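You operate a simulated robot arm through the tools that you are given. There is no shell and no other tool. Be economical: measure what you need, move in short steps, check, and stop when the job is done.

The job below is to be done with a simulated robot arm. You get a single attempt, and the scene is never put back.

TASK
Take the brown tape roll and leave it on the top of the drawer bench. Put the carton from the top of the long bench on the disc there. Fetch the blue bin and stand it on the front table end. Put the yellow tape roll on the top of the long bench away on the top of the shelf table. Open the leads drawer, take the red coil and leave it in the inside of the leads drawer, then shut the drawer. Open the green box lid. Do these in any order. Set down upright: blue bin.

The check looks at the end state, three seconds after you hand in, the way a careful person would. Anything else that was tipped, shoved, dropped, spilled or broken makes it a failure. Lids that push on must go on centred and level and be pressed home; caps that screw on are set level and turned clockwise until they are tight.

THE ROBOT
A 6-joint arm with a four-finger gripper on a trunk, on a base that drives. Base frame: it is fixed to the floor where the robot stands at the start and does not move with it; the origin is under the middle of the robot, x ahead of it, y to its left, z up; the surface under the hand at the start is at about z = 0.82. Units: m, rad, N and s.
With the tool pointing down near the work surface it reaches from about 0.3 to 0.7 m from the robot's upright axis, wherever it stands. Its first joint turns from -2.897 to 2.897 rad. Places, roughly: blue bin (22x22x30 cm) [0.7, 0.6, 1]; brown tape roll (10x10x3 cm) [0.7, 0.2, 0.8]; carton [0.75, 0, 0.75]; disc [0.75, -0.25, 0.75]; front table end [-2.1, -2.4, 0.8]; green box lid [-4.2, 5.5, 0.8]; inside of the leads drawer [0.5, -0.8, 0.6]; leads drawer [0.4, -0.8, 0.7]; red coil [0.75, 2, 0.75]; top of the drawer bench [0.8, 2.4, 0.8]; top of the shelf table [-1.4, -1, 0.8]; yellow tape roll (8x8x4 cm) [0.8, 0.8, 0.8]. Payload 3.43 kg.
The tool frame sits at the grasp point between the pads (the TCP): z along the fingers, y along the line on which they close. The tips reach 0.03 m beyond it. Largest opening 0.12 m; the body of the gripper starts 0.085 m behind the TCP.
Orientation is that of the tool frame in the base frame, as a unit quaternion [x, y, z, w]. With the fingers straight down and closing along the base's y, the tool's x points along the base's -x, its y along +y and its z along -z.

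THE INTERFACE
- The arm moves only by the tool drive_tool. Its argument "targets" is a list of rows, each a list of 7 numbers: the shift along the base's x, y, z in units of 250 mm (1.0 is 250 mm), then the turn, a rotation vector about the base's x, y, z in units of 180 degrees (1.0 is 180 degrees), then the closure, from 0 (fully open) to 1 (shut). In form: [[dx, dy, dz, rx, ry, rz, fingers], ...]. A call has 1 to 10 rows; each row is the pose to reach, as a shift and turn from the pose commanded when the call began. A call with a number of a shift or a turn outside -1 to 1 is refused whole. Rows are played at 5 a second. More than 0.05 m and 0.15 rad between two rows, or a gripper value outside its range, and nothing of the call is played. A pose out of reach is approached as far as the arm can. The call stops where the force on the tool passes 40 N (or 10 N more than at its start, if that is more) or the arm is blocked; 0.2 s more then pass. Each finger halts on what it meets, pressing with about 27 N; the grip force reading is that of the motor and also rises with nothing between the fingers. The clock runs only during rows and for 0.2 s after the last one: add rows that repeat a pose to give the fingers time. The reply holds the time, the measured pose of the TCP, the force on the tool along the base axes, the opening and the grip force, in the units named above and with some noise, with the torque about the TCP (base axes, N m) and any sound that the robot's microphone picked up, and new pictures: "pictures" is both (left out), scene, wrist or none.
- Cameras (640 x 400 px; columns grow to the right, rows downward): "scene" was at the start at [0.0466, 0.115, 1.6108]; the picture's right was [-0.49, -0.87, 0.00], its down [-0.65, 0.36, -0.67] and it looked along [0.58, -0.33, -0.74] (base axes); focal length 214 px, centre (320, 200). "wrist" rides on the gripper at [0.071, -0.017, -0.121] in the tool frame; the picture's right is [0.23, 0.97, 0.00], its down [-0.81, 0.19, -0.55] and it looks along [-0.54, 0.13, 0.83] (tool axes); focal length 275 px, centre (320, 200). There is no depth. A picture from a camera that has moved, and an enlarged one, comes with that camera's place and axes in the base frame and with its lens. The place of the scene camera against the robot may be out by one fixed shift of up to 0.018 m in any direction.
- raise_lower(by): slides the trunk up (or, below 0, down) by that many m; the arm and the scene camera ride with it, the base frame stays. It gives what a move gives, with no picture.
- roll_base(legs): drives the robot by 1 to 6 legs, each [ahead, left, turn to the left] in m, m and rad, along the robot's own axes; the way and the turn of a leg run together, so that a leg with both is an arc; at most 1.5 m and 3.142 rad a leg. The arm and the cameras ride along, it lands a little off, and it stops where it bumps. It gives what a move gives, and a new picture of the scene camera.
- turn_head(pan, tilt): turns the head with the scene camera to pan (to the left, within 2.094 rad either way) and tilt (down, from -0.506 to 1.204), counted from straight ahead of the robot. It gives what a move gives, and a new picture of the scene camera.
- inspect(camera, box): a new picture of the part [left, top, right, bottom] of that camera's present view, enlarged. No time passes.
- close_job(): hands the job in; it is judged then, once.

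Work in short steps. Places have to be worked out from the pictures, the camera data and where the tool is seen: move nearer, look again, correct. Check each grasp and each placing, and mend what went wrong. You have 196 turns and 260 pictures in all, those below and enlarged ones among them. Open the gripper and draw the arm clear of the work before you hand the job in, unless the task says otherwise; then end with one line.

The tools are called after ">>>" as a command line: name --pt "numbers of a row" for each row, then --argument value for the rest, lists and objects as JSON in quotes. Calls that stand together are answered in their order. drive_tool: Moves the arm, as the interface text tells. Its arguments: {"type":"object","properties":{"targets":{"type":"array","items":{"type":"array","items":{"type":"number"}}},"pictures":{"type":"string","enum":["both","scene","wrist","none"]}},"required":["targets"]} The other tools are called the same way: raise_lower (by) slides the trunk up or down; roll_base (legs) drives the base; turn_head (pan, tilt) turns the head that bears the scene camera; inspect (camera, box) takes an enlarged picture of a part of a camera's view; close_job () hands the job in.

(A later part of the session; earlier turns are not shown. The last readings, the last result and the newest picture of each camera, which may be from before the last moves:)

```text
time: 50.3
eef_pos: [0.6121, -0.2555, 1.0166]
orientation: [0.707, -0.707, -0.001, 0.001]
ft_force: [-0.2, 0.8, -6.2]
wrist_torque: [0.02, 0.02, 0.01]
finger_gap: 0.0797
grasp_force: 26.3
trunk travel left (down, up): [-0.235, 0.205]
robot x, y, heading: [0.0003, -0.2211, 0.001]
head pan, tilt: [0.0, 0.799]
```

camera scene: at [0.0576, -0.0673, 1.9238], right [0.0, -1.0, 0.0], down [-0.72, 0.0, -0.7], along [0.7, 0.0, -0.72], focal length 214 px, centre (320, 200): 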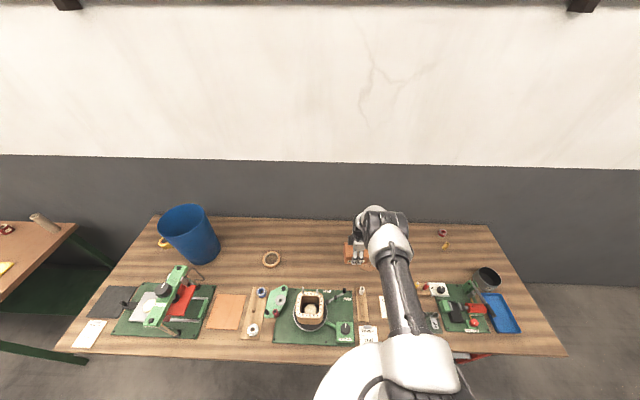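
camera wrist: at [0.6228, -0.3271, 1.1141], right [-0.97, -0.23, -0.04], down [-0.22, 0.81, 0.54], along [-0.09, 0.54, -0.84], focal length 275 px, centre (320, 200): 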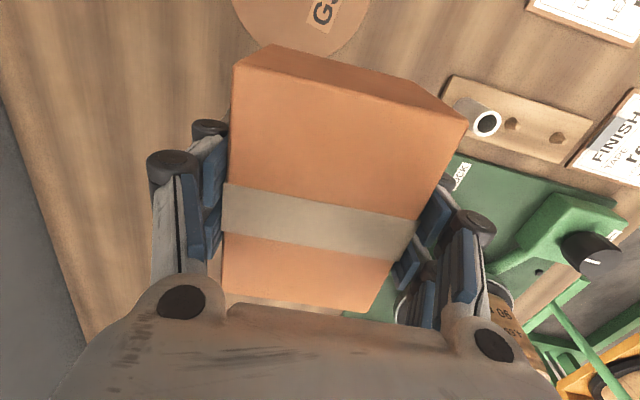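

Now I move over the disc (0.658, -0.346), stopping about 3 cm above the bench.

>>> drive_tool --pt "0.06 -0.12 0 0 0 0 0.6" --pt "0.12 -0.24 -0.05 0 0 0 0.6" --pt "0.184 -0.362 -0.1 0 0 0 0.6" --pt "0.184 -0.362 -0.25 0 0 0 0.6" --pt "0.184 -0.362 -0.4 0 0 0 0.6" --pt "0.184 -0.362 -0.5 0 0 0 0.6" --pictures "both"

>>> inspect --camera "scene" --box '[310, 180, 470, 280]'

```text
time: 51.7
eef_pos: [0.6589, -0.3472, 0.891]
orientation: [0.707, -0.707, 0.0, 0.002]
ft_force: [1.1, -0.4, -5.5]
wrist_torque: [0.01, 0.03, -0.01]
finger_gap: 0.0797
grasp_force: 27.3
trunk travel left (down, up): [-0.235, 0.205]
robot x, y, heading: [-0.002, -0.2196, -0.003]
head pan, tilt: [0.0, 0.799]
camera scene: at [0.0594, -0.0673, 1.7237], right [0.0, -1.0, 0.0], down [-0.72, 0.0, -0.7], along [0.7, 0.0, -0.72], focal length 214 px, centre (320, 200)
camera wrist: at [0.6766, -0.4178, 1.0135], right [-0.97, -0.23, 0.0], down [-0.19, 0.81, 0.55], along [-0.13, 0.54, -0.83], focal length 275 px, centre (320, 200)
```

scene: 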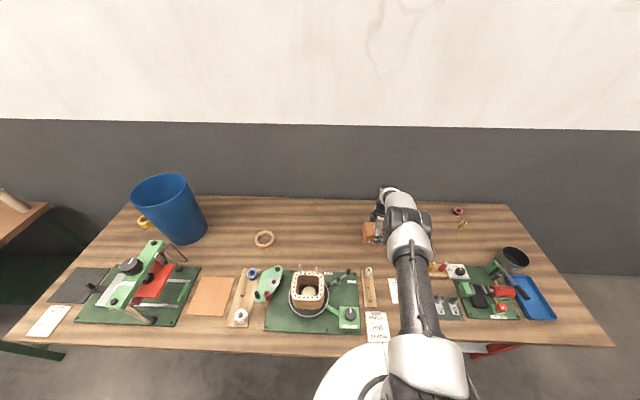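
wrist: 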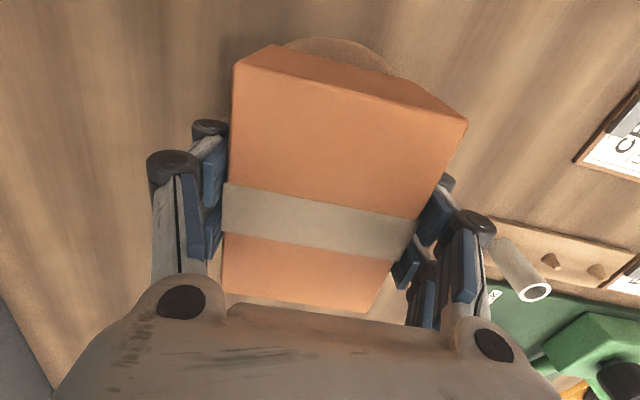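

```text
4.00 times, centred on (390, 230) of scene
camera zoom: at [0.0594, -0.0673, 1.7237], right [0.0, -1.0, 0.0], down [-0.72, 0.0, -0.7], along [0.7, 0.0, -0.72], focal length 858 px, centre (40, 80)
```

zoom: 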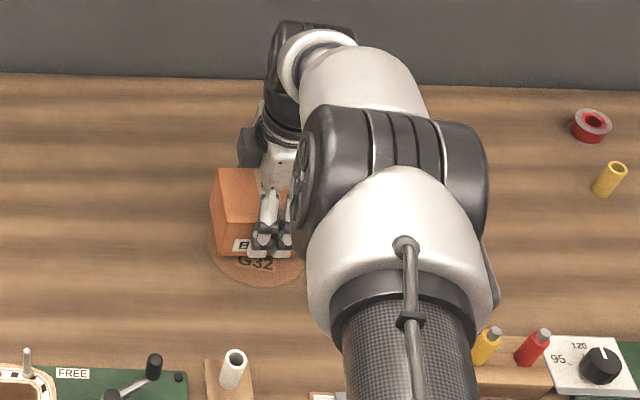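

Carton is centred on the disc within a few mm (disc centre ~(0.655,-0.348)). I lower until contact.

>>> drive_tool --pt "-0.012 0 -0.06 0 0 0 0.6" --pt "-0.012 0 -0.1 0 0 0 0.6" --pt "-0.012 0 -0.115 0 0 0 0.6" --pt "-0.012 0 -0.122 0 0 0 0.6" --pt "-0.012 0 -0.126 0 0 0 0.6" --pictures "none"

```text
time: 52.9
eef_pos: [0.6557, -0.3458, 0.8614]
orientation: [-0.707, 0.707, 0.0, -0.001]
ft_force: [-2.6, 0.2, 12.0]
wrist_torque: [0.21, -0.04, 0.03]
finger_gap: 0.08
grasp_force: 27.2
trunk travel left (down, up): [-0.235, 0.205]
robot x, y, heading: [-0.0012, -0.2225, -0.0]
head pan, tilt: [0.0, 0.799]
```

Contact (+12 N). I open and withdraw straight up.

>>> drive_tool --pt "0 0 0.004 0 0 0 0.3" --pt "0 0 0.004 0 0 0 0.1" --pt "0 0 0.004 0 0 0 0.1" --pt "0 0 0.004 0 0 0 0.1" --pt "0 0 0.15 0 0 0 0.1" --pt "0 0 0.3 0 0 0 0.1" --pt "0 0 0.45 0 0 0 0.1" --pt "-0.1 0.12 0.6 0 0 0 0.1" --pt "-0.2 0.24 0.6 0 0 0 0.1" --pictures "scene"

>>> inspect --camera "scene" --box '[310, 180, 470, 280]'

```text
refused: row 8 steps farther than a row can; nothing moved
```

```text
4.00 times, centred on (390, 230) of scene
camera zoom: at [0.0567, -0.067, 1.724], right [0.0, -1.0, 0.0], down [-0.72, 0.0, -0.7], along [0.7, 0.0, -0.72], focal length 858 px, centre (40, 80)
```

zoom: 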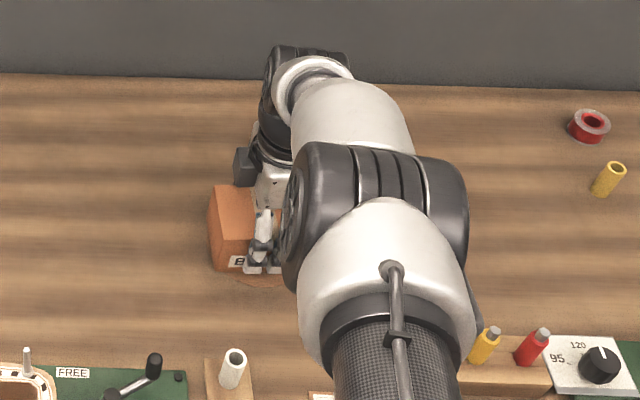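

Step limit is on the combined norm. I release and withdraw with smaller steps.

>>> drive_tool --pt "0 0 0.004 0 0 0 0.3" --pt "0 0 0.004 0 0 0 0.1" --pt "0 0 0.004 0 0 0 0.1" --pt "0 0 0.004 0 0 0 0.1" --pt "0 0 0.15 0 0 0 0.1" --pt "0 0 0.3 0 0 0 0.1" --pt "0 0 0.45 0 0 0 0.1" --pt "-0.08 0.08 0.55 0 0 0 0.1" --pt "-0.16 0.2 0.6 0 0 0 0.1" --pictures "scene"

>>> inspect --camera "scene" --box '[310, 180, 470, 280]'

```text
time: 54.9
eef_pos: [0.6152, -0.296, 1.0094]
orientation: [-0.707, 0.708, 0.0, -0.001]
ft_force: [-0.1, -0.2, 0.7]
wrist_torque: [-0.04, 0.01, -0.03]
finger_gap: 0.1082
grasp_force: 0.0
trunk travel left (down, up): [-0.235, 0.205]
robot x, y, heading: [0.0015, -0.2214, 0.0]
head pan, tilt: [0.0, 0.799]
camera scene: at [0.0578, -0.0664, 1.7237], right [0.0, -1.0, 0.0], down [-0.72, 0.0, -0.7], along [0.7, 0.0, -0.72], focal length 214 px, centre (320, 200)
```

scene: 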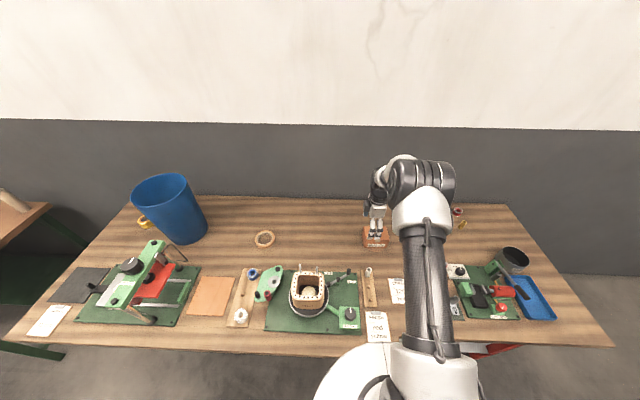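

```text
4.00 times, centred on (390, 230) of scene
camera zoom: at [0.0578, -0.0664, 1.7237], right [0.0, -1.0, 0.0], down [-0.72, 0.0, -0.7], along [0.7, 0.0, -0.72], focal length 858 px, centre (40, 80)
```

zoom: 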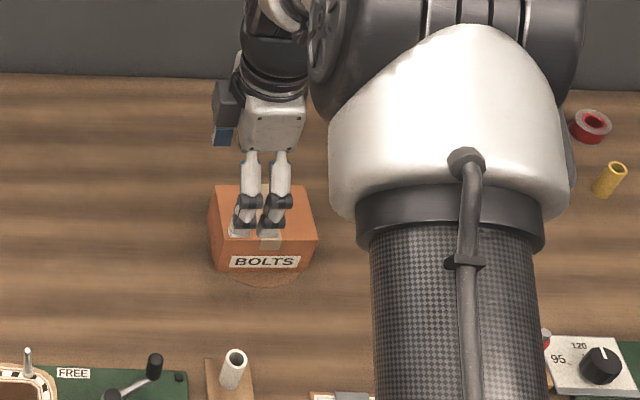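

Carton sits centred on the disc. Next the brown tape roll at about (0.66, 0.194): drive the base 0.35 m left and look from above.

>>> roll_base --legs '[[0, 0.35, 0]]'

>>> drive_tool --pt "-0.05 0.1 0 0 0 0 0.5" --pt "-0.05 0.1 0 0 0 0 0.5" --pictures "wrist"

```text
time: 57.2
eef_pos: [0.6157, 0.0517, 1.0093]
orientation: [-0.707, 0.708, 0.0, -0.002]
ft_force: [-0.3, 0.2, -0.3]
wrist_torque: [-0.03, 0.0, -0.03]
finger_gap: 0.1081
grasp_force: 0.0
trunk travel left (down, up): [-0.235, 0.205]
robot x, y, heading: [-0.0006, 0.1268, -0.003]
head pan, tilt: [0.0, 0.799]
camera scene: at [0.0589, 0.2823, 1.7237], right [0.0, -1.0, 0.0], down [-0.72, 0.0, -0.7], along [0.7, 0.0, -0.72], focal length 214 px, centre (320, 200)
```

scene: 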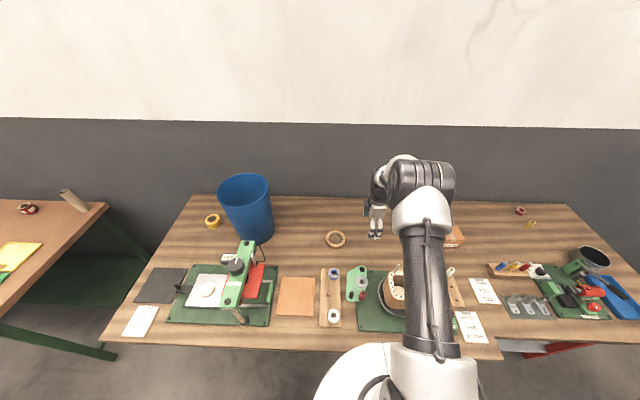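

```text
time: 57.8
eef_pos: [0.6036, 0.0754, 1.01]
orientation: [-0.707, 0.707, 0.0, -0.002]
ft_force: [0.0, 0.6, -1.0]
wrist_torque: [0.02, 0.04, 0.0]
finger_gap: 0.0643
grasp_force: 2.4
trunk travel left (down, up): [-0.235, 0.205]
robot x, y, heading: [-0.002, 0.1292, -0.002]
head pan, tilt: [0.0, 0.799]
camera wrist: at [0.6208, 0.0051, 1.1309], right [-0.97, -0.23, 0.0], down [-0.19, 0.81, 0.55], along [-0.13, 0.54, -0.83], focal length 275 px, centre (320, 200)
```

wrist: 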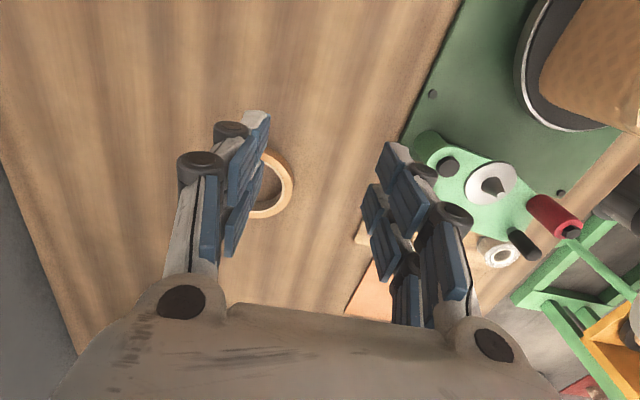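

I shift so the ring shows between the fingers.

>>> drive_tool --pt "0.1 0.05 0 0 0 0 0.45" --pt "0.22 0.1 0 0 0 0 0.45" --pictures "wrist"

```text
time: 58.4
eef_pos: [0.6592, 0.1023, 1.0081]
orientation: [-0.706, 0.708, 0.0, -0.001]
ft_force: [-0.4, -0.6, -0.5]
wrist_torque: [0.01, 0.05, 0.03]
finger_gap: 0.066
grasp_force: 0.2
trunk travel left (down, up): [-0.235, 0.205]
robot x, y, heading: [-0.0007, 0.1306, -0.003]
head pan, tilt: [0.0, 0.799]
camera wrist: at [0.6764, 0.0306, 1.1303], right [-0.97, -0.23, 0.0], down [-0.19, 0.81, 0.55], along [-0.13, 0.54, -0.83], focal length 275 px, centre (320, 200)
```

wrist: 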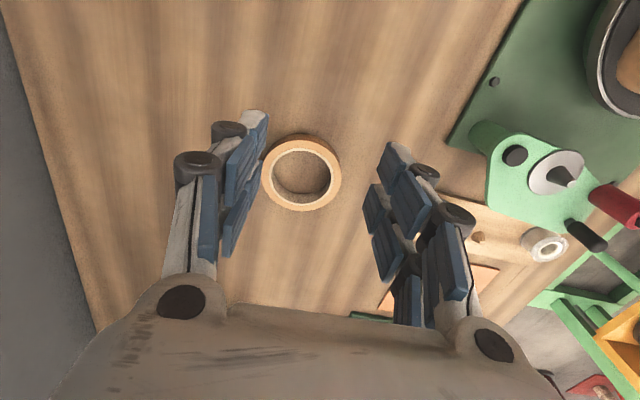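

Ring centre is at about (0.660, 0.180). I go over its near wall (0.617, 0.180) with ~6.5 cm opening and pause above it.

>>> drive_tool --pt "-0.08 0.15 0 0 0 0 0.47" --pt "-0.168 0.311 0 0 0 0 0.47" --pt "-0.168 0.311 -0.15 0 0 0 0.47" --pt "-0.168 0.311 -0.3 0 0 0 0.47" --pt "-0.168 0.311 -0.44 0 0 0 0.47" --pictures "wrist"

```text
time: 59.6
eef_pos: [0.6173, 0.1802, 0.8981]
orientation: [-0.707, 0.707, 0.0, -0.001]
ft_force: [-0.1, -0.3, 0.6]
wrist_torque: [-0.02, 0.04, 0.03]
finger_gap: 0.0637
grasp_force: 0.1
trunk travel left (down, up): [-0.235, 0.205]
robot x, y, heading: [-0.0019, 0.1281, -0.002]
head pan, tilt: [0.0, 0.799]
camera wrist: at [0.6342, 0.1078, 1.02], right [-0.97, -0.23, 0.0], down [-0.19, 0.81, 0.55], along [-0.13, 0.54, -0.83], focal length 275 px, centre (320, 200)
```

wrist: 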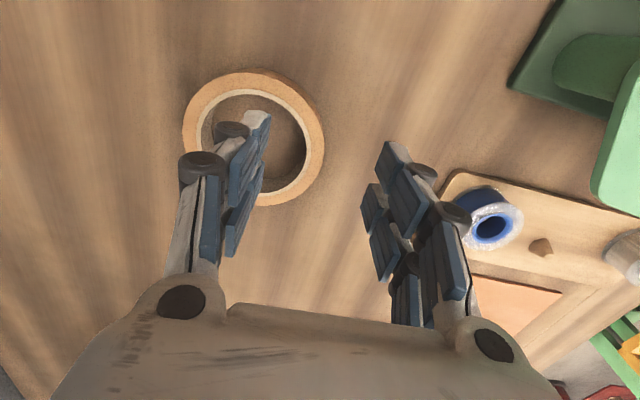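

Alignment confirmed. I descend and grip the wall.

>>> drive_tool --pt "0 0.004 -0.1 0 0 0 0.47" --pt "0 0.004 -0.178 0 0 0 0.47" --pt "0 0.004 -0.178 0 0 0 0.7" --pt "0 0.004 -0.178 0 0 0 0.95" --pt "0 0.004 -0.178 0 0 0 0.95" --pt "0 0.004 -0.178 0 0 0 0.95" --pt "0 0.004 -0.178 0 0 0 0.95" --pt "0 0.004 -0.178 0 0 0 0.95" --pictures "none"

>>> drive_tool --pt "0 0 0.15 0 0 0 0.95" --pt "0 0 0.35 0 0 0 0.95" --pt "-0.15 0 0.48 0 0 0 0.95" --pt "-0.34 0 0.48 0 0 0 0.95" --pt "-0.5 0 0.48 0 0 0 0.95" --pictures "both"

```text
time: 61.4
eef_pos: [0.6173, 0.1807, 0.8554]
orientation: [-0.706, 0.709, 0.0, 0.0]
ft_force: [-0.9, 0.5, 1.1]
wrist_torque: [-0.02, 0.02, 0.02]
finger_gap: 0.0228
grasp_force: 27.2
trunk travel left (down, up): [-0.235, 0.205]
robot x, y, heading: [0.0031, 0.1258, 0.002]
head pan, tilt: [0.0, 0.799]
```

```text
time: 62.6
eef_pos: [0.4899, 0.1816, 0.9761]
orientation: [-0.706, 0.708, 0.0, -0.001]
ft_force: [-0.7, 0.1, -0.1]
wrist_torque: [0.01, -0.01, 0.0]
finger_gap: 0.0223
grasp_force: 26.7
trunk travel left (down, up): [-0.235, 0.205]
robot x, y, heading: [0.0012, 0.1296, -0.006]
head pan, tilt: [0.0, 0.799]
camera scene: at [0.0577, 0.2814, 1.7238], right [0.0, -1.0, 0.0], down [-0.72, 0.0, -0.7], along [0.7, 0.0, -0.72], focal length 214 px, centre (320, 200)
camera wrist: at [0.5077, 0.1107, 1.098], right [-0.97, -0.23, 0.0], down [-0.19, 0.81, 0.55], along [-0.13, 0.54, -0.83], focal length 275 px, centre (320, 200)
```

scene: 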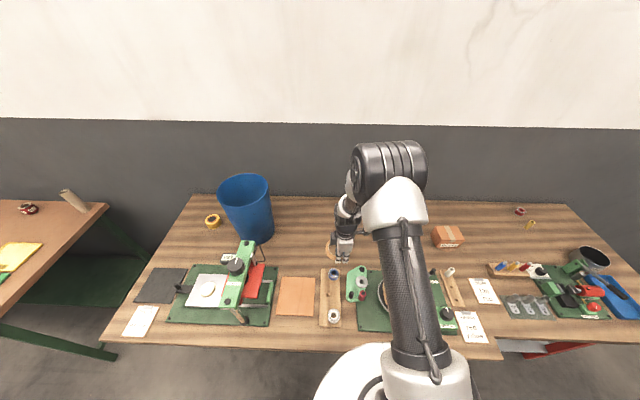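
wrist: 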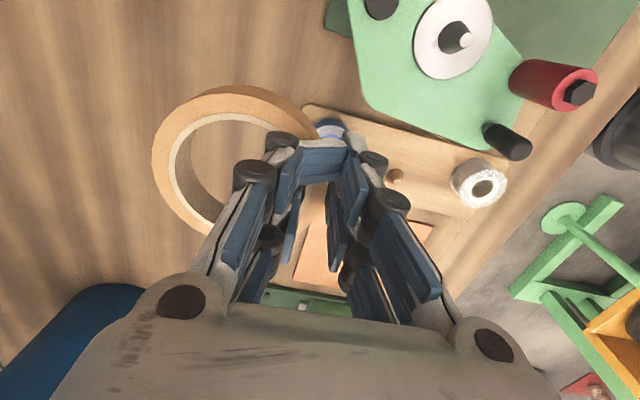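

Roll held securely. I raise it to clear everything and drive left toward the drawer bench.

>>> drive_tool --pt "-0.08 0 0.18 0 0 0 0.95" --pt "-0.16 0 0.36 0 0 0 0.95" --pt "-0.24 0 0.54 0 0 0 0.95" --pt "-0.3 0 0.72 0 0 0 0.95" --pt "-0.3 0 0.9 0 0 0 0.95" --pictures "none"

>>> roll_base --legs '[[-0.05, 0, 0], [0, 1.2, 0]]'

```text
time: 63.8
eef_pos: [0.4149, 0.1803, 1.2001]
orientation: [-0.706, 0.708, 0.0, -0.001]
ft_force: [0.0, 0.2, 0.4]
wrist_torque: [0.01, 0.02, 0.01]
finger_gap: 0.0227
grasp_force: 27.2
trunk travel left (down, up): [-0.235, 0.205]
robot x, y, heading: [0.0019, 0.1285, -0.002]
head pan, tilt: [0.0, 0.799]
```

```text
time: 70.4
eef_pos: [0.3771, 1.378, 1.1997]
orientation: [-0.702, 0.713, 0.0, -0.002]
ft_force: [0.3, 0.7, -1.5]
wrist_torque: [0.0, 0.01, -0.02]
finger_gap: 0.0222
grasp_force: 27.0
trunk travel left (down, up): [-0.235, 0.205]
robot x, y, heading: [-0.0391, 1.3352, -0.018]
head pan, tilt: [0.0, 0.799]
camera scene: at [0.021, 1.4845, 1.7237], right [-0.01, -1.0, 0.0], down [-0.72, 0.01, -0.7], along [0.7, -0.01, -0.72], focal length 214 px, centre (320, 200)
```

scene: 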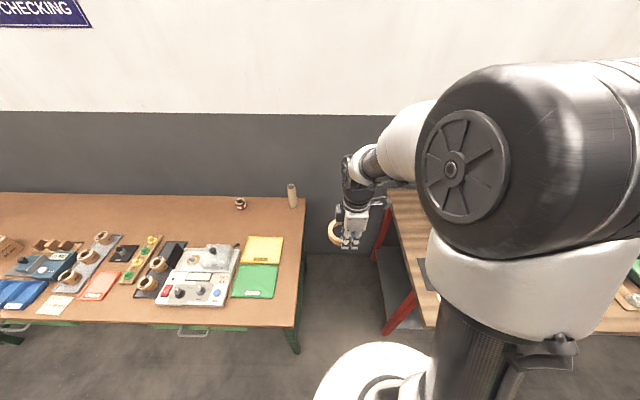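

The drawer bench has a free strip at the back. I zoom on it and drive on to y ≈ 2.05.

>>> roll_base --legs '[[0.045, 0.72, 0.018]]'

>>> inspect --camera "scene" --box '[160, 160, 480, 360]'

```text
time: 74.3
eef_pos: [0.4278, 2.1057, 1.1999]
orientation: [-0.706, 0.708, 0.0, -0.001]
ft_force: [0.0, 0.1, -0.9]
wrist_torque: [-0.06, 0.01, 0.0]
finger_gap: 0.0225
grasp_force: 27.1
trunk travel left (down, up): [-0.235, 0.205]
robot x, y, heading: [0.0159, 2.0559, -0.003]
head pan, tilt: [0.0, 0.799]
camera scene: at [0.0711, 2.207, 1.7237], right [0.0, -1.0, 0.0], down [-0.72, 0.0, -0.7], along [0.7, 0.0, -0.72], focal length 214 px, centre (320, 200)
```

scene: 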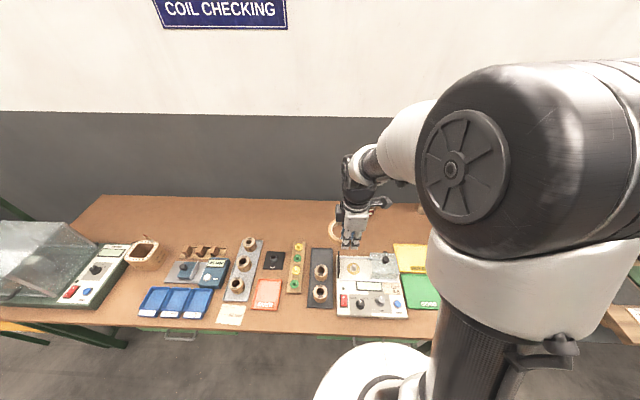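

```text
2.00 times, centred on (320, 260) of scene
camera zoom: at [0.0711, 2.207, 1.7237], right [0.0, -1.0, 0.0], down [-0.72, 0.0, -0.7], along [0.7, 0.0, -0.72], focal length 429 px, centre (320, 80)
```

zoom: 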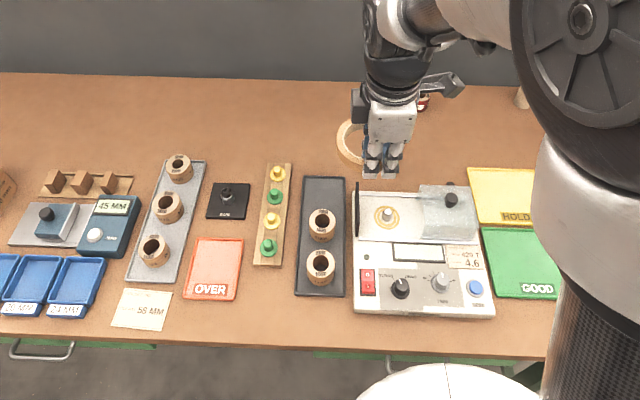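

Trays reach x ≈ 0.66; the strip behind is free. I extend toward (0.687, 2.09) (ring centre 0.73) while descending partway.

>>> drive_tool --pt "0.14 0 -0.1 0 0 0 0.95" --pt "0.28 0 -0.2 0 0 0 0.95" --pt "0.42 0 -0.3 0 0 0 0.95" --pt "0.56 0 -0.4 0 0 0 0.95" --pt "0.7 0 -0.5 0 0 0 0.95" --pt "0.84 0 -0.6 0 0 0 0.95" --pt "0.98 0 -0.7 0 0 0 0.95" --pictures "both"

```text
time: 75.9
eef_pos: [0.6742, 2.1033, 1.0232]
orientation: [-0.707, 0.707, 0.001, -0.002]
ft_force: [0.6, 0.1, -1.1]
wrist_torque: [-0.03, 0.04, 0.01]
finger_gap: 0.0224
grasp_force: 27.3
trunk travel left (down, up): [-0.235, 0.205]
robot x, y, heading: [0.0097, 2.0522, -0.003]
head pan, tilt: [0.0, 0.799]
camera scene: at [0.0729, 2.2064, 1.7236], right [0.0, -1.0, 0.0], down [-0.72, 0.0, -0.7], along [0.7, 0.0, -0.72], focal length 214 px, centre (320, 200)
camera wrist: at [0.6921, 2.0321, 1.1455], right [-0.97, -0.23, 0.0], down [-0.19, 0.81, 0.55], along [-0.13, 0.54, -0.83], focal length 275 px, centre (320, 200)
```

scene: 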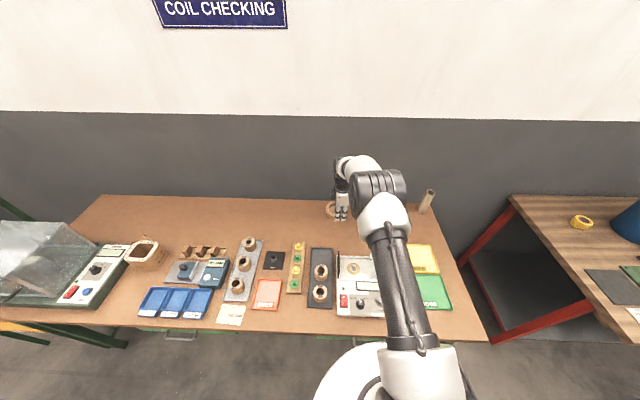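
wrist: 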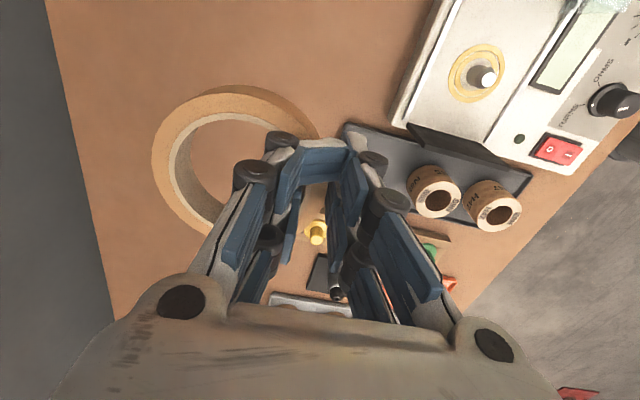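

The black tray's back edge is at x ≈ 0.64, so ring at 0.73 is clear. I descend to just above the surface, then to contact.

>>> drive_tool --pt "0.03 0 -0.15 0 0 0 0.95" --pt "0.045 0 -0.3 0 0 0 0.95" --pt "0.045 0 -0.45 0 0 0 0.95" --pt "0.045 0 -0.55 0 0 0 0.95" --pt "0.045 0 -0.61 0 0 0 0.95" --pictures "wrist"

>>> drive_tool --pt "0 0 -0.03 0 0 0 0.95" --pt "0 0 -0.05 0 0 0 0.95" --pt "0 0 -0.06 0 0 0 0.95" --pictures "none"

```text
time: 77.1
eef_pos: [0.6847, 2.1064, 0.8708]
orientation: [-0.706, 0.708, 0.0, -0.002]
ft_force: [0.1, 0.0, -0.7]
wrist_torque: [-0.02, 0.02, -0.02]
finger_gap: 0.0223
grasp_force: 26.9
trunk travel left (down, up): [-0.235, 0.205]
robot x, y, heading: [0.0096, 2.0538, -0.008]
head pan, tilt: [0.0, 0.799]
camera wrist: at [0.7028, 2.0347, 0.9931], right [-0.97, -0.23, 0.0], down [-0.19, 0.81, 0.55], along [-0.13, 0.54, -0.83], focal length 275 px, centre (320, 200)
```

wrist: 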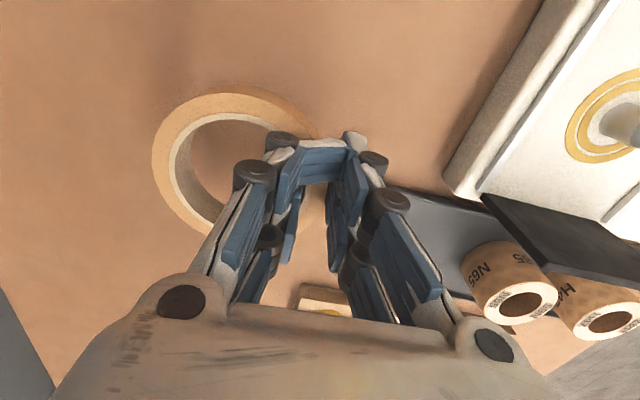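

```text
time: 77.9
eef_pos: [0.6854, 2.105, 0.8563]
orientation: [-0.706, 0.708, 0.0, -0.001]
ft_force: [-0.6, 0.2, -0.4]
wrist_torque: [-0.02, 0.0, -0.04]
finger_gap: 0.0223
grasp_force: 26.8
trunk travel left (down, up): [-0.235, 0.205]
robot x, y, heading: [0.0161, 2.0526, -0.002]
head pan, tilt: [0.0, 0.799]
```

No contact yet; I lower in small steps.

>>> drive_tool --pt "0 0 -0.01 0 0 0 0.95" --pt "0 0 -0.02 0 0 0 0.95" --pt "0 0 -0.03 0 0 0 0.95" --pt "0 0 -0.04 0 0 0 0.95" --pictures "wrist"

```text
time: 78.9
eef_pos: [0.6843, 2.1033, 0.8483]
orientation: [-0.706, 0.708, 0.001, -0.001]
ft_force: [-0.3, 0.1, -0.8]
wrist_torque: [-0.03, 0.01, 0.04]
finger_gap: 0.0225
grasp_force: 27.7
trunk travel left (down, up): [-0.235, 0.205]
robot x, y, heading: [0.0097, 2.0496, 0.001]
head pan, tilt: [0.0, 0.799]
camera wrist: at [0.7019, 2.0333, 0.969], right [-0.97, -0.23, 0.0], down [-0.19, 0.81, 0.55], along [-0.13, 0.54, -0.83], focal length 275 px, centre (320, 200)
```

wrist: 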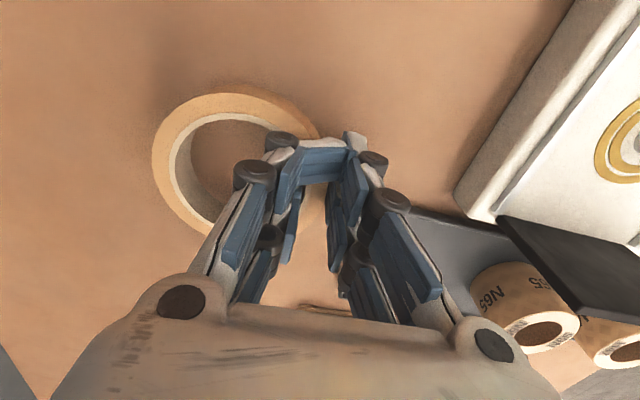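

>>> drive_tool --pt "0 0 -0.015 0 0 0 0.95" --pt "0 0 -0.03 0 0 0 0.95" --pt "0 0 -0.045 0 0 0 0.95" --pt "0 0 -0.06 0 0 0 0.95" --pictures "wrist"

```text
time: 79.9
eef_pos: [0.6805, 2.1038, 0.8342]
orientation: [-0.706, 0.708, 0.0, -0.001]
ft_force: [1.1, 0.3, 3.3]
wrist_torque: [-0.09, -0.02, 0.01]
finger_gap: 0.0226
grasp_force: 26.9
out of reach, approached as far as the arm can: row 2, 3, 4
trunk travel left (down, up): [-0.235, 0.205]
robot x, y, heading: [0.014, 2.053, -0.002]
head pan, tilt: [0.0, 0.799]
camera wrist: at [0.6975, 2.033, 0.9567], right [-0.97, -0.23, 0.0], down [-0.19, 0.81, 0.55], along [-0.13, 0.54, -0.83], focal length 275 px, centre (320, 200)
```

wrist: 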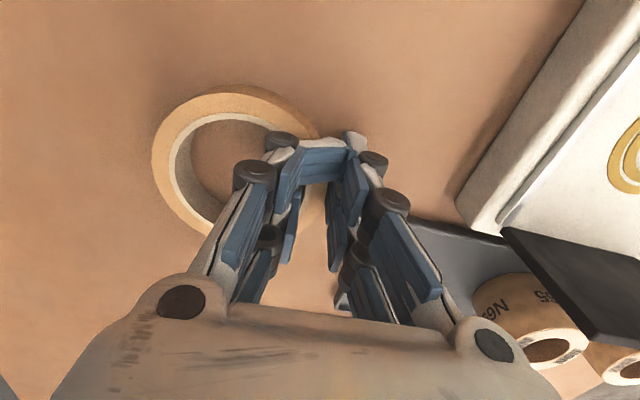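

Light contact at z≈0.834 (surface ≈0.80), and the arm is at its reach limit. I open the fingers in place.

>>> drive_tool --pt "0 0 0 0 0 0 0.7" --pt "0 0 0 0 0 0 0.62" --pt "0 0 0 0 0 0 0.62" --pt "0 0 0 0 0 0 0.62" --pictures "wrist"

```text
time: 80.9
eef_pos: [0.68, 2.1051, 0.8339]
orientation: [-0.706, 0.708, 0.0, -0.001]
ft_force: [1.3, -0.4, 2.5]
wrist_torque: [-0.01, -0.03, -0.01]
finger_gap: 0.0538
grasp_force: 1.4
trunk travel left (down, up): [-0.235, 0.205]
robot x, y, heading: [0.0123, 2.0555, -0.004]
head pan, tilt: [0.0, 0.799]
camera wrist: at [0.6973, 2.0329, 0.9565], right [-0.97, -0.23, 0.0], down [-0.19, 0.81, 0.55], along [-0.13, 0.54, -0.83], focal length 275 px, centre (320, 200)
```

wrist: 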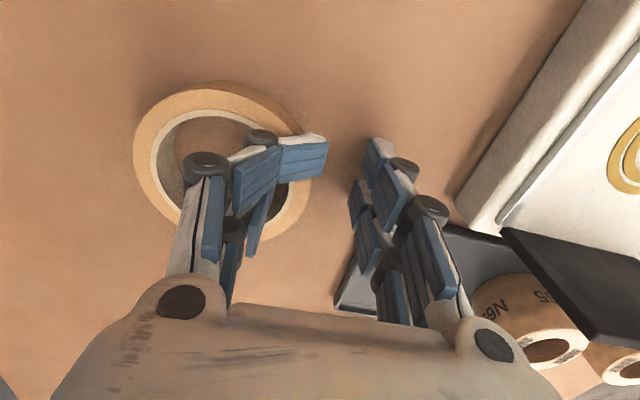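

Roll released. I raise the trunk to lift the tool straight out.

>>> raise_lower --by 0.15

>>> drive_tool --pt "-0.08 0 -0.1 0 0 0 0.6" --pt "-0.2 0 -0.2 0 0 0 0.6" --pt "-0.35 0 -0.2 0 0 0 0.6" --pictures "wrist"

```text
time: 82.7
eef_pos: [0.6794, 2.1047, 0.9834]
orientation: [-0.706, 0.709, 0.001, -0.001]
ft_force: [0.7, 0.3, -0.3]
wrist_torque: [-0.02, 0.0, -0.03]
finger_gap: 0.0457
grasp_force: 0.0
trunk travel left (down, up): [-0.385, 0.055]
robot x, y, heading: [0.0107, 2.0532, 0.002]
head pan, tilt: [0.0, 0.799]
```

```text
time: 83.5
eef_pos: [0.5918, 2.1059, 0.9338]
orientation: [-0.706, 0.708, -0.002, 0.0]
ft_force: [0.6, 0.1, 0.3]
wrist_torque: [0.0, -0.02, -0.03]
finger_gap: 0.0479
grasp_force: 0.2
out of reach, approached as far as the arm can: row 1
trunk travel left (down, up): [-0.385, 0.055]
robot x, y, heading: [0.013, 2.0513, 0.004]
head pan, tilt: [0.0, 0.799]
camera wrist: at [0.6084, 2.034, 1.0562], right [-0.97, -0.23, 0.0], down [-0.19, 0.81, 0.55], along [-0.12, 0.54, -0.83], focal length 275 px, centre (320, 200)
```

wrist: 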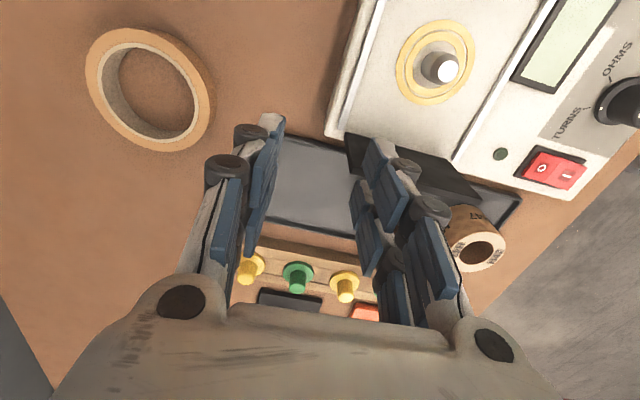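

Free and roll lies flat. I raise the arm, lower the trunk, and look for the red coil.

>>> drive_tool --pt "-0.1 -0.05 0.15 0 0 0 0.2" --pt "-0.15 -0.1 0.3 0 0 0 0.2" --pt "-0.15 -0.15 0.45 0 0 0 0.2" --pt "-0.15 -0.2 0.6 0 0 0 0.2" --pt "-0.15 -0.25 0.75 0 0 0 0.2" --pt "-0.15 -0.3 0.9 0 0 0 0.2" --pictures "none"

>>> raise_lower --by -0.15

>>> turn_head --pan -0.15 --tilt 0.7

```text
time: 84.9
eef_pos: [0.5532, 2.0279, 1.1597]
orientation: [-0.706, 0.708, 0.0, -0.001]
ft_force: [-0.2, -0.7, 1.5]
wrist_torque: [0.0, -0.03, 0.02]
finger_gap: 0.0961
grasp_force: 0.4
trunk travel left (down, up): [-0.385, 0.055]
robot x, y, heading: [0.0124, 2.0473, -0.001]
head pan, tilt: [0.0, 0.799]
```

```text
time: 86.6
eef_pos: [0.5552, 2.0291, 1.0111]
orientation: [-0.706, 0.708, 0.0, -0.001]
ft_force: [0.0, -0.6, -0.4]
wrist_torque: [0.01, -0.05, 0.02]
finger_gap: 0.0961
grasp_force: 0.1
trunk travel left (down, up): [-0.235, 0.205]
robot x, y, heading: [0.0136, 2.052, 0.002]
head pan, tilt: [0.0, 0.799]
```

```text
time: 87.3
eef_pos: [0.5541, 2.0283, 1.0092]
orientation: [-0.706, 0.708, 0.0, -0.002]
ft_force: [0.5, 1.2, -0.5]
wrist_torque: [-0.01, -0.01, -0.01]
finger_gap: 0.0964
grasp_force: 0.2
trunk travel left (down, up): [-0.235, 0.205]
robot x, y, heading: [0.0104, 2.0513, 0.003]
head pan, tilt: [-0.15, 0.7]
camera scene: at [0.0744, 2.1938, 1.732], right [-0.15, -0.99, 0.0], down [-0.64, 0.1, -0.76], along [0.76, -0.12, -0.64], focal length 214 px, centre (320, 200)
```

scene: 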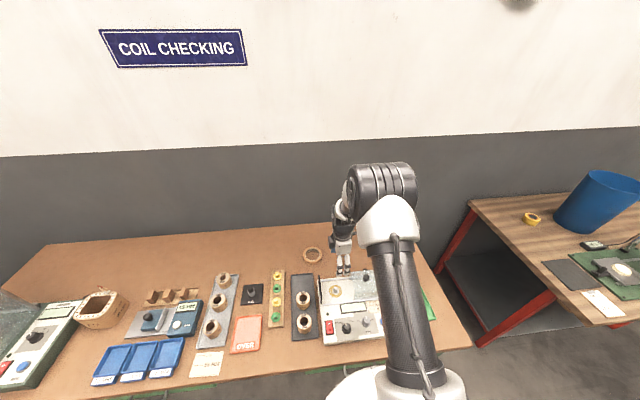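

The coil is hidden by the arm, near the back edge. I drive 0.35 m right, retract, and look at it and at the bench edge below.

>>> roll_base --legs '[[0, -0.4, 0]]'

>>> turn_head --pan 0.3 --tilt 0.75

>>> inspect --camera "scene" --box '[220, 140, 420, 265]'

>>> turn_head --pan 0.5 --tilt 1.2

```text
time: 89.8
eef_pos: [0.5542, 1.6289, 1.0088]
orientation: [-0.707, 0.707, 0.0, -0.001]
ft_force: [0.8, -0.4, 0.3]
wrist_torque: [0.07, 0.01, -0.02]
finger_gap: 0.096
grasp_force: 0.0
trunk travel left (down, up): [-0.235, 0.205]
robot x, y, heading: [0.0091, 1.6501, -0.001]
head pan, tilt: [-0.15, 0.7]
camera scene: at [0.0735, 1.7914, 1.7321], right [-0.15, -0.99, 0.0], down [-0.64, 0.1, -0.76], along [0.76, -0.11, -0.64], focal length 214 px, centre (320, 200)
```

scene: 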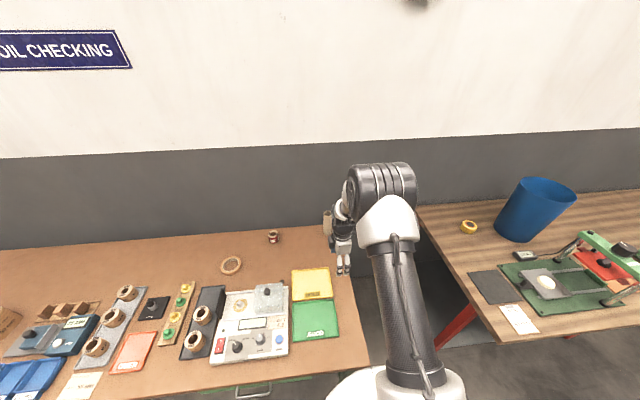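

```text
time: 90.7
eef_pos: [0.554, 1.6281, 1.0098]
orientation: [-0.707, 0.707, -0.001, -0.001]
ft_force: [-0.2, 0.6, 0.7]
wrist_torque: [0.02, 0.02, 0.0]
finger_gap: 0.0959
grasp_force: 0.0
trunk travel left (down, up): [-0.235, 0.205]
robot x, y, heading: [0.0148, 1.6522, -0.002]
head pan, tilt: [0.3, 0.75]
camera scene: at [0.0687, 1.8293, 1.7278], right [0.29, -0.96, 0.0], down [-0.65, -0.2, -0.73], along [0.7, 0.22, -0.68], focal length 214 px, centre (320, 200)
```

scene: 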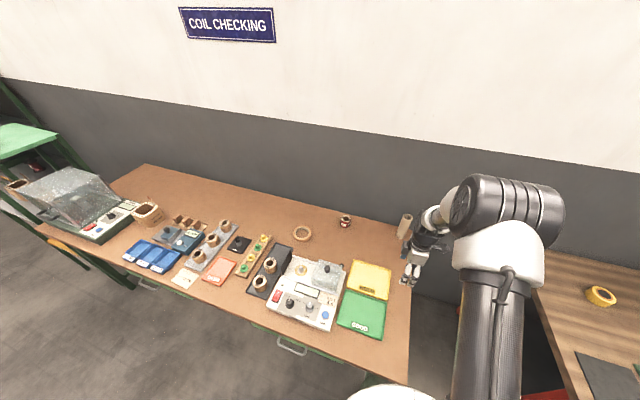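

```text
3.20 times, centred on (320, 202) of scene
camera zoom: at [0.0687, 1.8293, 1.7278], right [0.29, -0.96, 0.0], down [-0.65, -0.2, -0.73], along [0.7, 0.22, -0.68], focal length 686 px, centre (320, 192)
```

zoom: 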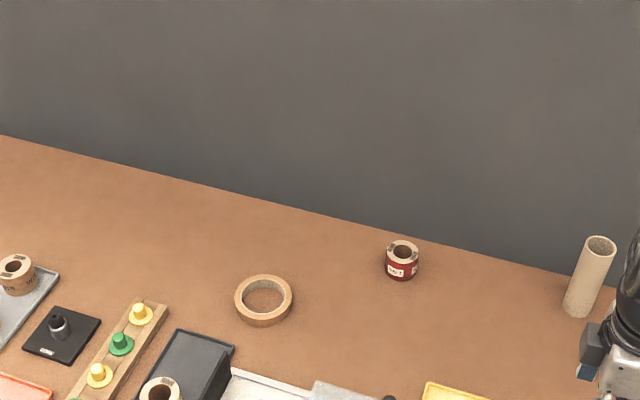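

```text
time: 91.6
eef_pos: [0.5528, 1.6278, 1.0099]
orientation: [-0.707, 0.707, 0.0, -0.002]
ft_force: [-0.1, 0.6, -0.3]
wrist_torque: [0.02, -0.01, 0.02]
finger_gap: 0.0961
grasp_force: 0.1
trunk travel left (down, up): [-0.235, 0.205]
robot x, y, heading: [0.0091, 1.6522, 0.0]
head pan, tilt: [0.499, 1.201]
camera scene: at [0.0387, 1.8318, 1.6961], right [0.48, -0.88, 0.0], down [-0.82, -0.45, -0.36], along [0.32, 0.17, -0.93], focal length 214 px, centre (320, 200)
```

scene: 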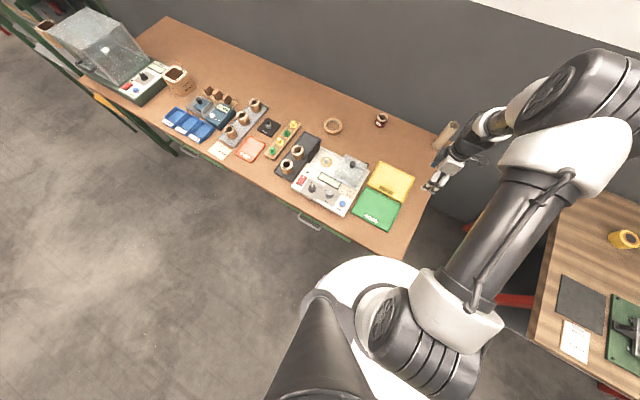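

Coil is at about (0.865, 1.90), Ø≈5.5 cm, too far for a vertical tool. I'll approach with the tool tilted ~45° outward, closing along y, camera on the upper side. First rotate the tool 90° at height, lower the trunk, and shift the base.

>>> drive_tool --pt "-0.05 0 0.08 0 0 0.045 0.2" --pt "-0.1 0 0.16 0 0 0.09 0.2" --pt "-0.15 0 0.24 0 0 0.135 0.2" --pt "-0.2 0 0.32 0 0 0.18 0.2" --pt "-0.25 0 0.4 0 0 0.225 0.2" --pt "-0.3 0 0.48 0 0 0.27 0.2" --pt "-0.35 0 0.56 0 0 0.315 0.2" --pt "-0.35 0 0.64 0 0 0.36 0.2" --pt "-0.35 0 0.72 0 0 0.405 0.2" --pt "-0.35 0 0.8 0 0 0.45 0.2" --pictures "none"

>>> drive_tool --pt "0 0 0 0 0 0.05 0.2" --pictures "none"

>>> raise_lower --by -0.2

>>> roll_base --legs '[[0.03, 0.25, 0]]'

```text
time: 93.8
eef_pos: [0.465, 1.6312, 1.2096]
orientation: [0.997, -0.081, 0.0, 0.005]
ft_force: [0.4, -0.1, -0.3]
wrist_torque: [-0.01, 0.01, 0.0]
finger_gap: 0.0962
grasp_force: 0.0
trunk travel left (down, up): [-0.235, 0.205]
robot x, y, heading: [0.0123, 1.6519, 0.003]
head pan, tilt: [0.499, 1.201]
```

```text
refused: row 1 steps farther than a row can; nothing moved
```

```text
time: 96.0
eef_pos: [0.4659, 1.63, 1.0102]
orientation: [0.997, -0.082, 0.002, 0.005]
ft_force: [0.1, 0.1, -0.1]
wrist_torque: [0.0, -0.01, -0.01]
finger_gap: 0.0962
grasp_force: 0.0
trunk travel left (down, up): [-0.035, 0.405]
robot x, y, heading: [0.0106, 1.6479, -0.002]
head pan, tilt: [0.499, 1.201]
```

```text
time: 97.8
eef_pos: [0.4962, 1.8767, 1.0098]
orientation: [0.997, -0.083, 0.001, 0.005]
ft_force: [0.1, 0.3, 0.6]
wrist_torque: [-0.01, -0.01, 0.0]
finger_gap: 0.0961
grasp_force: 0.1
trunk travel left (down, up): [-0.035, 0.405]
robot x, y, heading: [0.042, 1.8982, -0.003]
head pan, tilt: [0.499, 1.201]
camera scene: at [0.069, 2.0792, 1.4959], right [0.48, -0.88, 0.0], down [-0.82, -0.45, -0.36], along [0.32, 0.17, -0.93], focal length 214 px, centre (320, 200)
```

scene: 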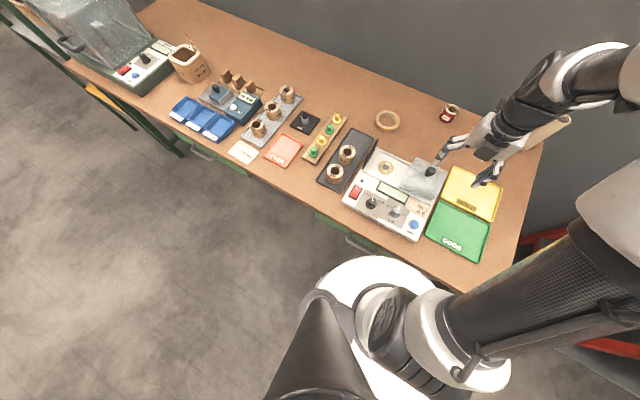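

I finish the yaw, then tilt 45° outward while extending to x≈0.70 at safe height.

>>> drive_tool --pt "0 0 0 0 0 0.027 0.3" --pt "0 0.05 0 0 0 0.053 0.3" --pictures "none"

>>> drive_tool --pt "0.13 0 0 0 -0.042 0 0.3" --pt "0.26 0 0 0 -0.084 0 0.3" --pt "0.39 0 0 0 -0.126 0 0.3" --pt "0.52 0 0 0 -0.168 0 0.3" --pt "0.65 0 0 0 -0.21 0 0.3" --pt "0.78 0 0 0 -0.25 0 0.3" --pictures "both"

```text
time: 98.4
eef_pos: [0.4922, 1.9214, 1.006]
orientation: [1.0, -0.008, 0.003, 0.021]
ft_force: [0.6, 0.6, 0.5]
wrist_torque: [-0.09, 0.0, 0.01]
finger_gap: 0.0841
grasp_force: 0.1
out of reach, approached as far as the arm can: row 1, 2
trunk travel left (down, up): [-0.035, 0.405]
robot x, y, heading: [0.0407, 1.8976, -0.001]
head pan, tilt: [0.499, 1.201]
```

```text
time: 99.8
eef_pos: [0.6654, 1.9118, 1.0054]
orientation: [0.94, -0.009, 0.34, 0.016]
ft_force: [1.1, -0.1, -0.1]
wrist_torque: [-0.03, 0.0, 0.04]
finger_gap: 0.084
grasp_force: 0.1
out of reach, approached as far as the arm can: row 1, 6
trunk travel left (down, up): [-0.035, 0.405]
robot x, y, heading: [0.0405, 1.8946, -0.007]
head pan, tilt: [0.499, 1.201]
camera scene: at [0.0691, 2.0785, 1.496], right [0.48, -0.88, 0.0], down [-0.82, -0.45, -0.36], along [0.32, 0.17, -0.93], focal length 214 px, centre (320, 200)
camera wrist: at [0.6439, 1.9334, 1.1442], right [0.15, -0.97, 0.17], down [-0.98, -0.17, -0.09], along [0.12, -0.15, -0.98], focal length 275 px, centre (320, 200)
```

scene: 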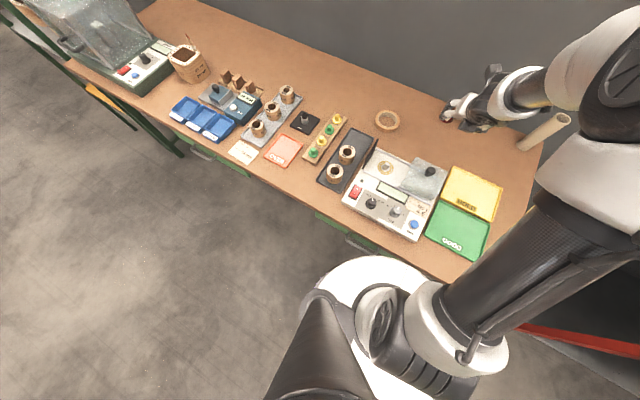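
wrist: 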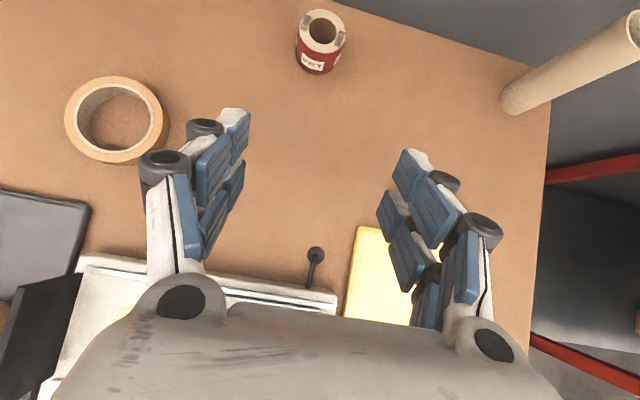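

Very good view: coil axis at about (0.873, 1.908), top z≈0.84, tool tilt ≈40°. I move to a pre-grasp point along the tool axis.

>>> drive_tool --pt "0.1 0 -0.06 0 0 0 0.3" --pt "0.2 0 -0.12 0 0 0 0.3" --pt "0.3 0 -0.18 0 0 0 0.3" --pt "0.4 -0.01 -0.24 0 0 0 0.3" --pt "0.5 -0.016 -0.3 0 0 0 0.3" --pictures "wrist"

```text
time: 101.0
eef_pos: [0.7914, 1.9094, 0.9299]
orientation: [0.94, -0.006, 0.34, 0.018]
ft_force: [-0.5, -0.9, 0.4]
wrist_torque: [-0.01, 0.01, 0.0]
finger_gap: 0.0837
grasp_force: 0.0
trunk travel left (down, up): [-0.035, 0.405]
robot x, y, heading: [0.0421, 1.899, -0.004]
head pan, tilt: [0.499, 1.201]
camera wrist: at [0.7695, 1.9299, 1.0679], right [0.15, -0.97, 0.18], down [-0.98, -0.17, -0.09], along [0.12, -0.16, -0.98], focal length 275 px, centre (320, 200)
```

wrist: 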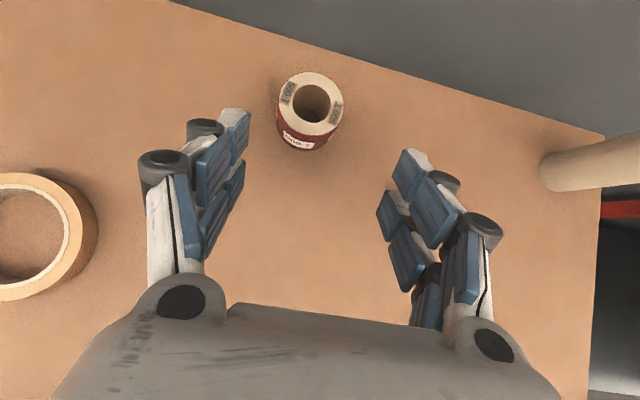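

I slide in along the tool axis and stop with the pads around the coil.

>>> drive_tool --pt "0.1 0.004 -0.12 0 0 0 0.3" --pt "0.2 0.008 -0.24 0 0 0 0.3" --pt "0.28 0.012 -0.335 0 0 0 0.3" --pt "0.318 0.012 -0.38 0 0 0 0.3" --pictures "wrist"

```text
time: 102.0
eef_pos: [0.8697, 1.9125, 0.8331]
orientation: [0.94, -0.006, 0.341, 0.018]
ft_force: [0.4, 0.1, 2.0]
wrist_torque: [0.09, 0.02, 0.02]
finger_gap: 0.0844
grasp_force: 0.8
trunk travel left (down, up): [-0.035, 0.405]
robot x, y, heading: [0.0442, 1.8979, -0.006]
head pan, tilt: [0.499, 1.201]
camera wrist: at [0.8481, 1.9337, 0.9736], right [0.15, -0.97, 0.18], down [-0.98, -0.17, -0.09], along [0.12, -0.16, -0.98], focal length 275 px, centre (320, 200)
```

wrist: 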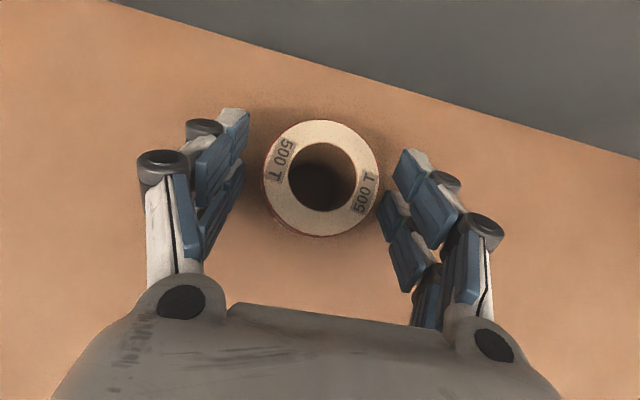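

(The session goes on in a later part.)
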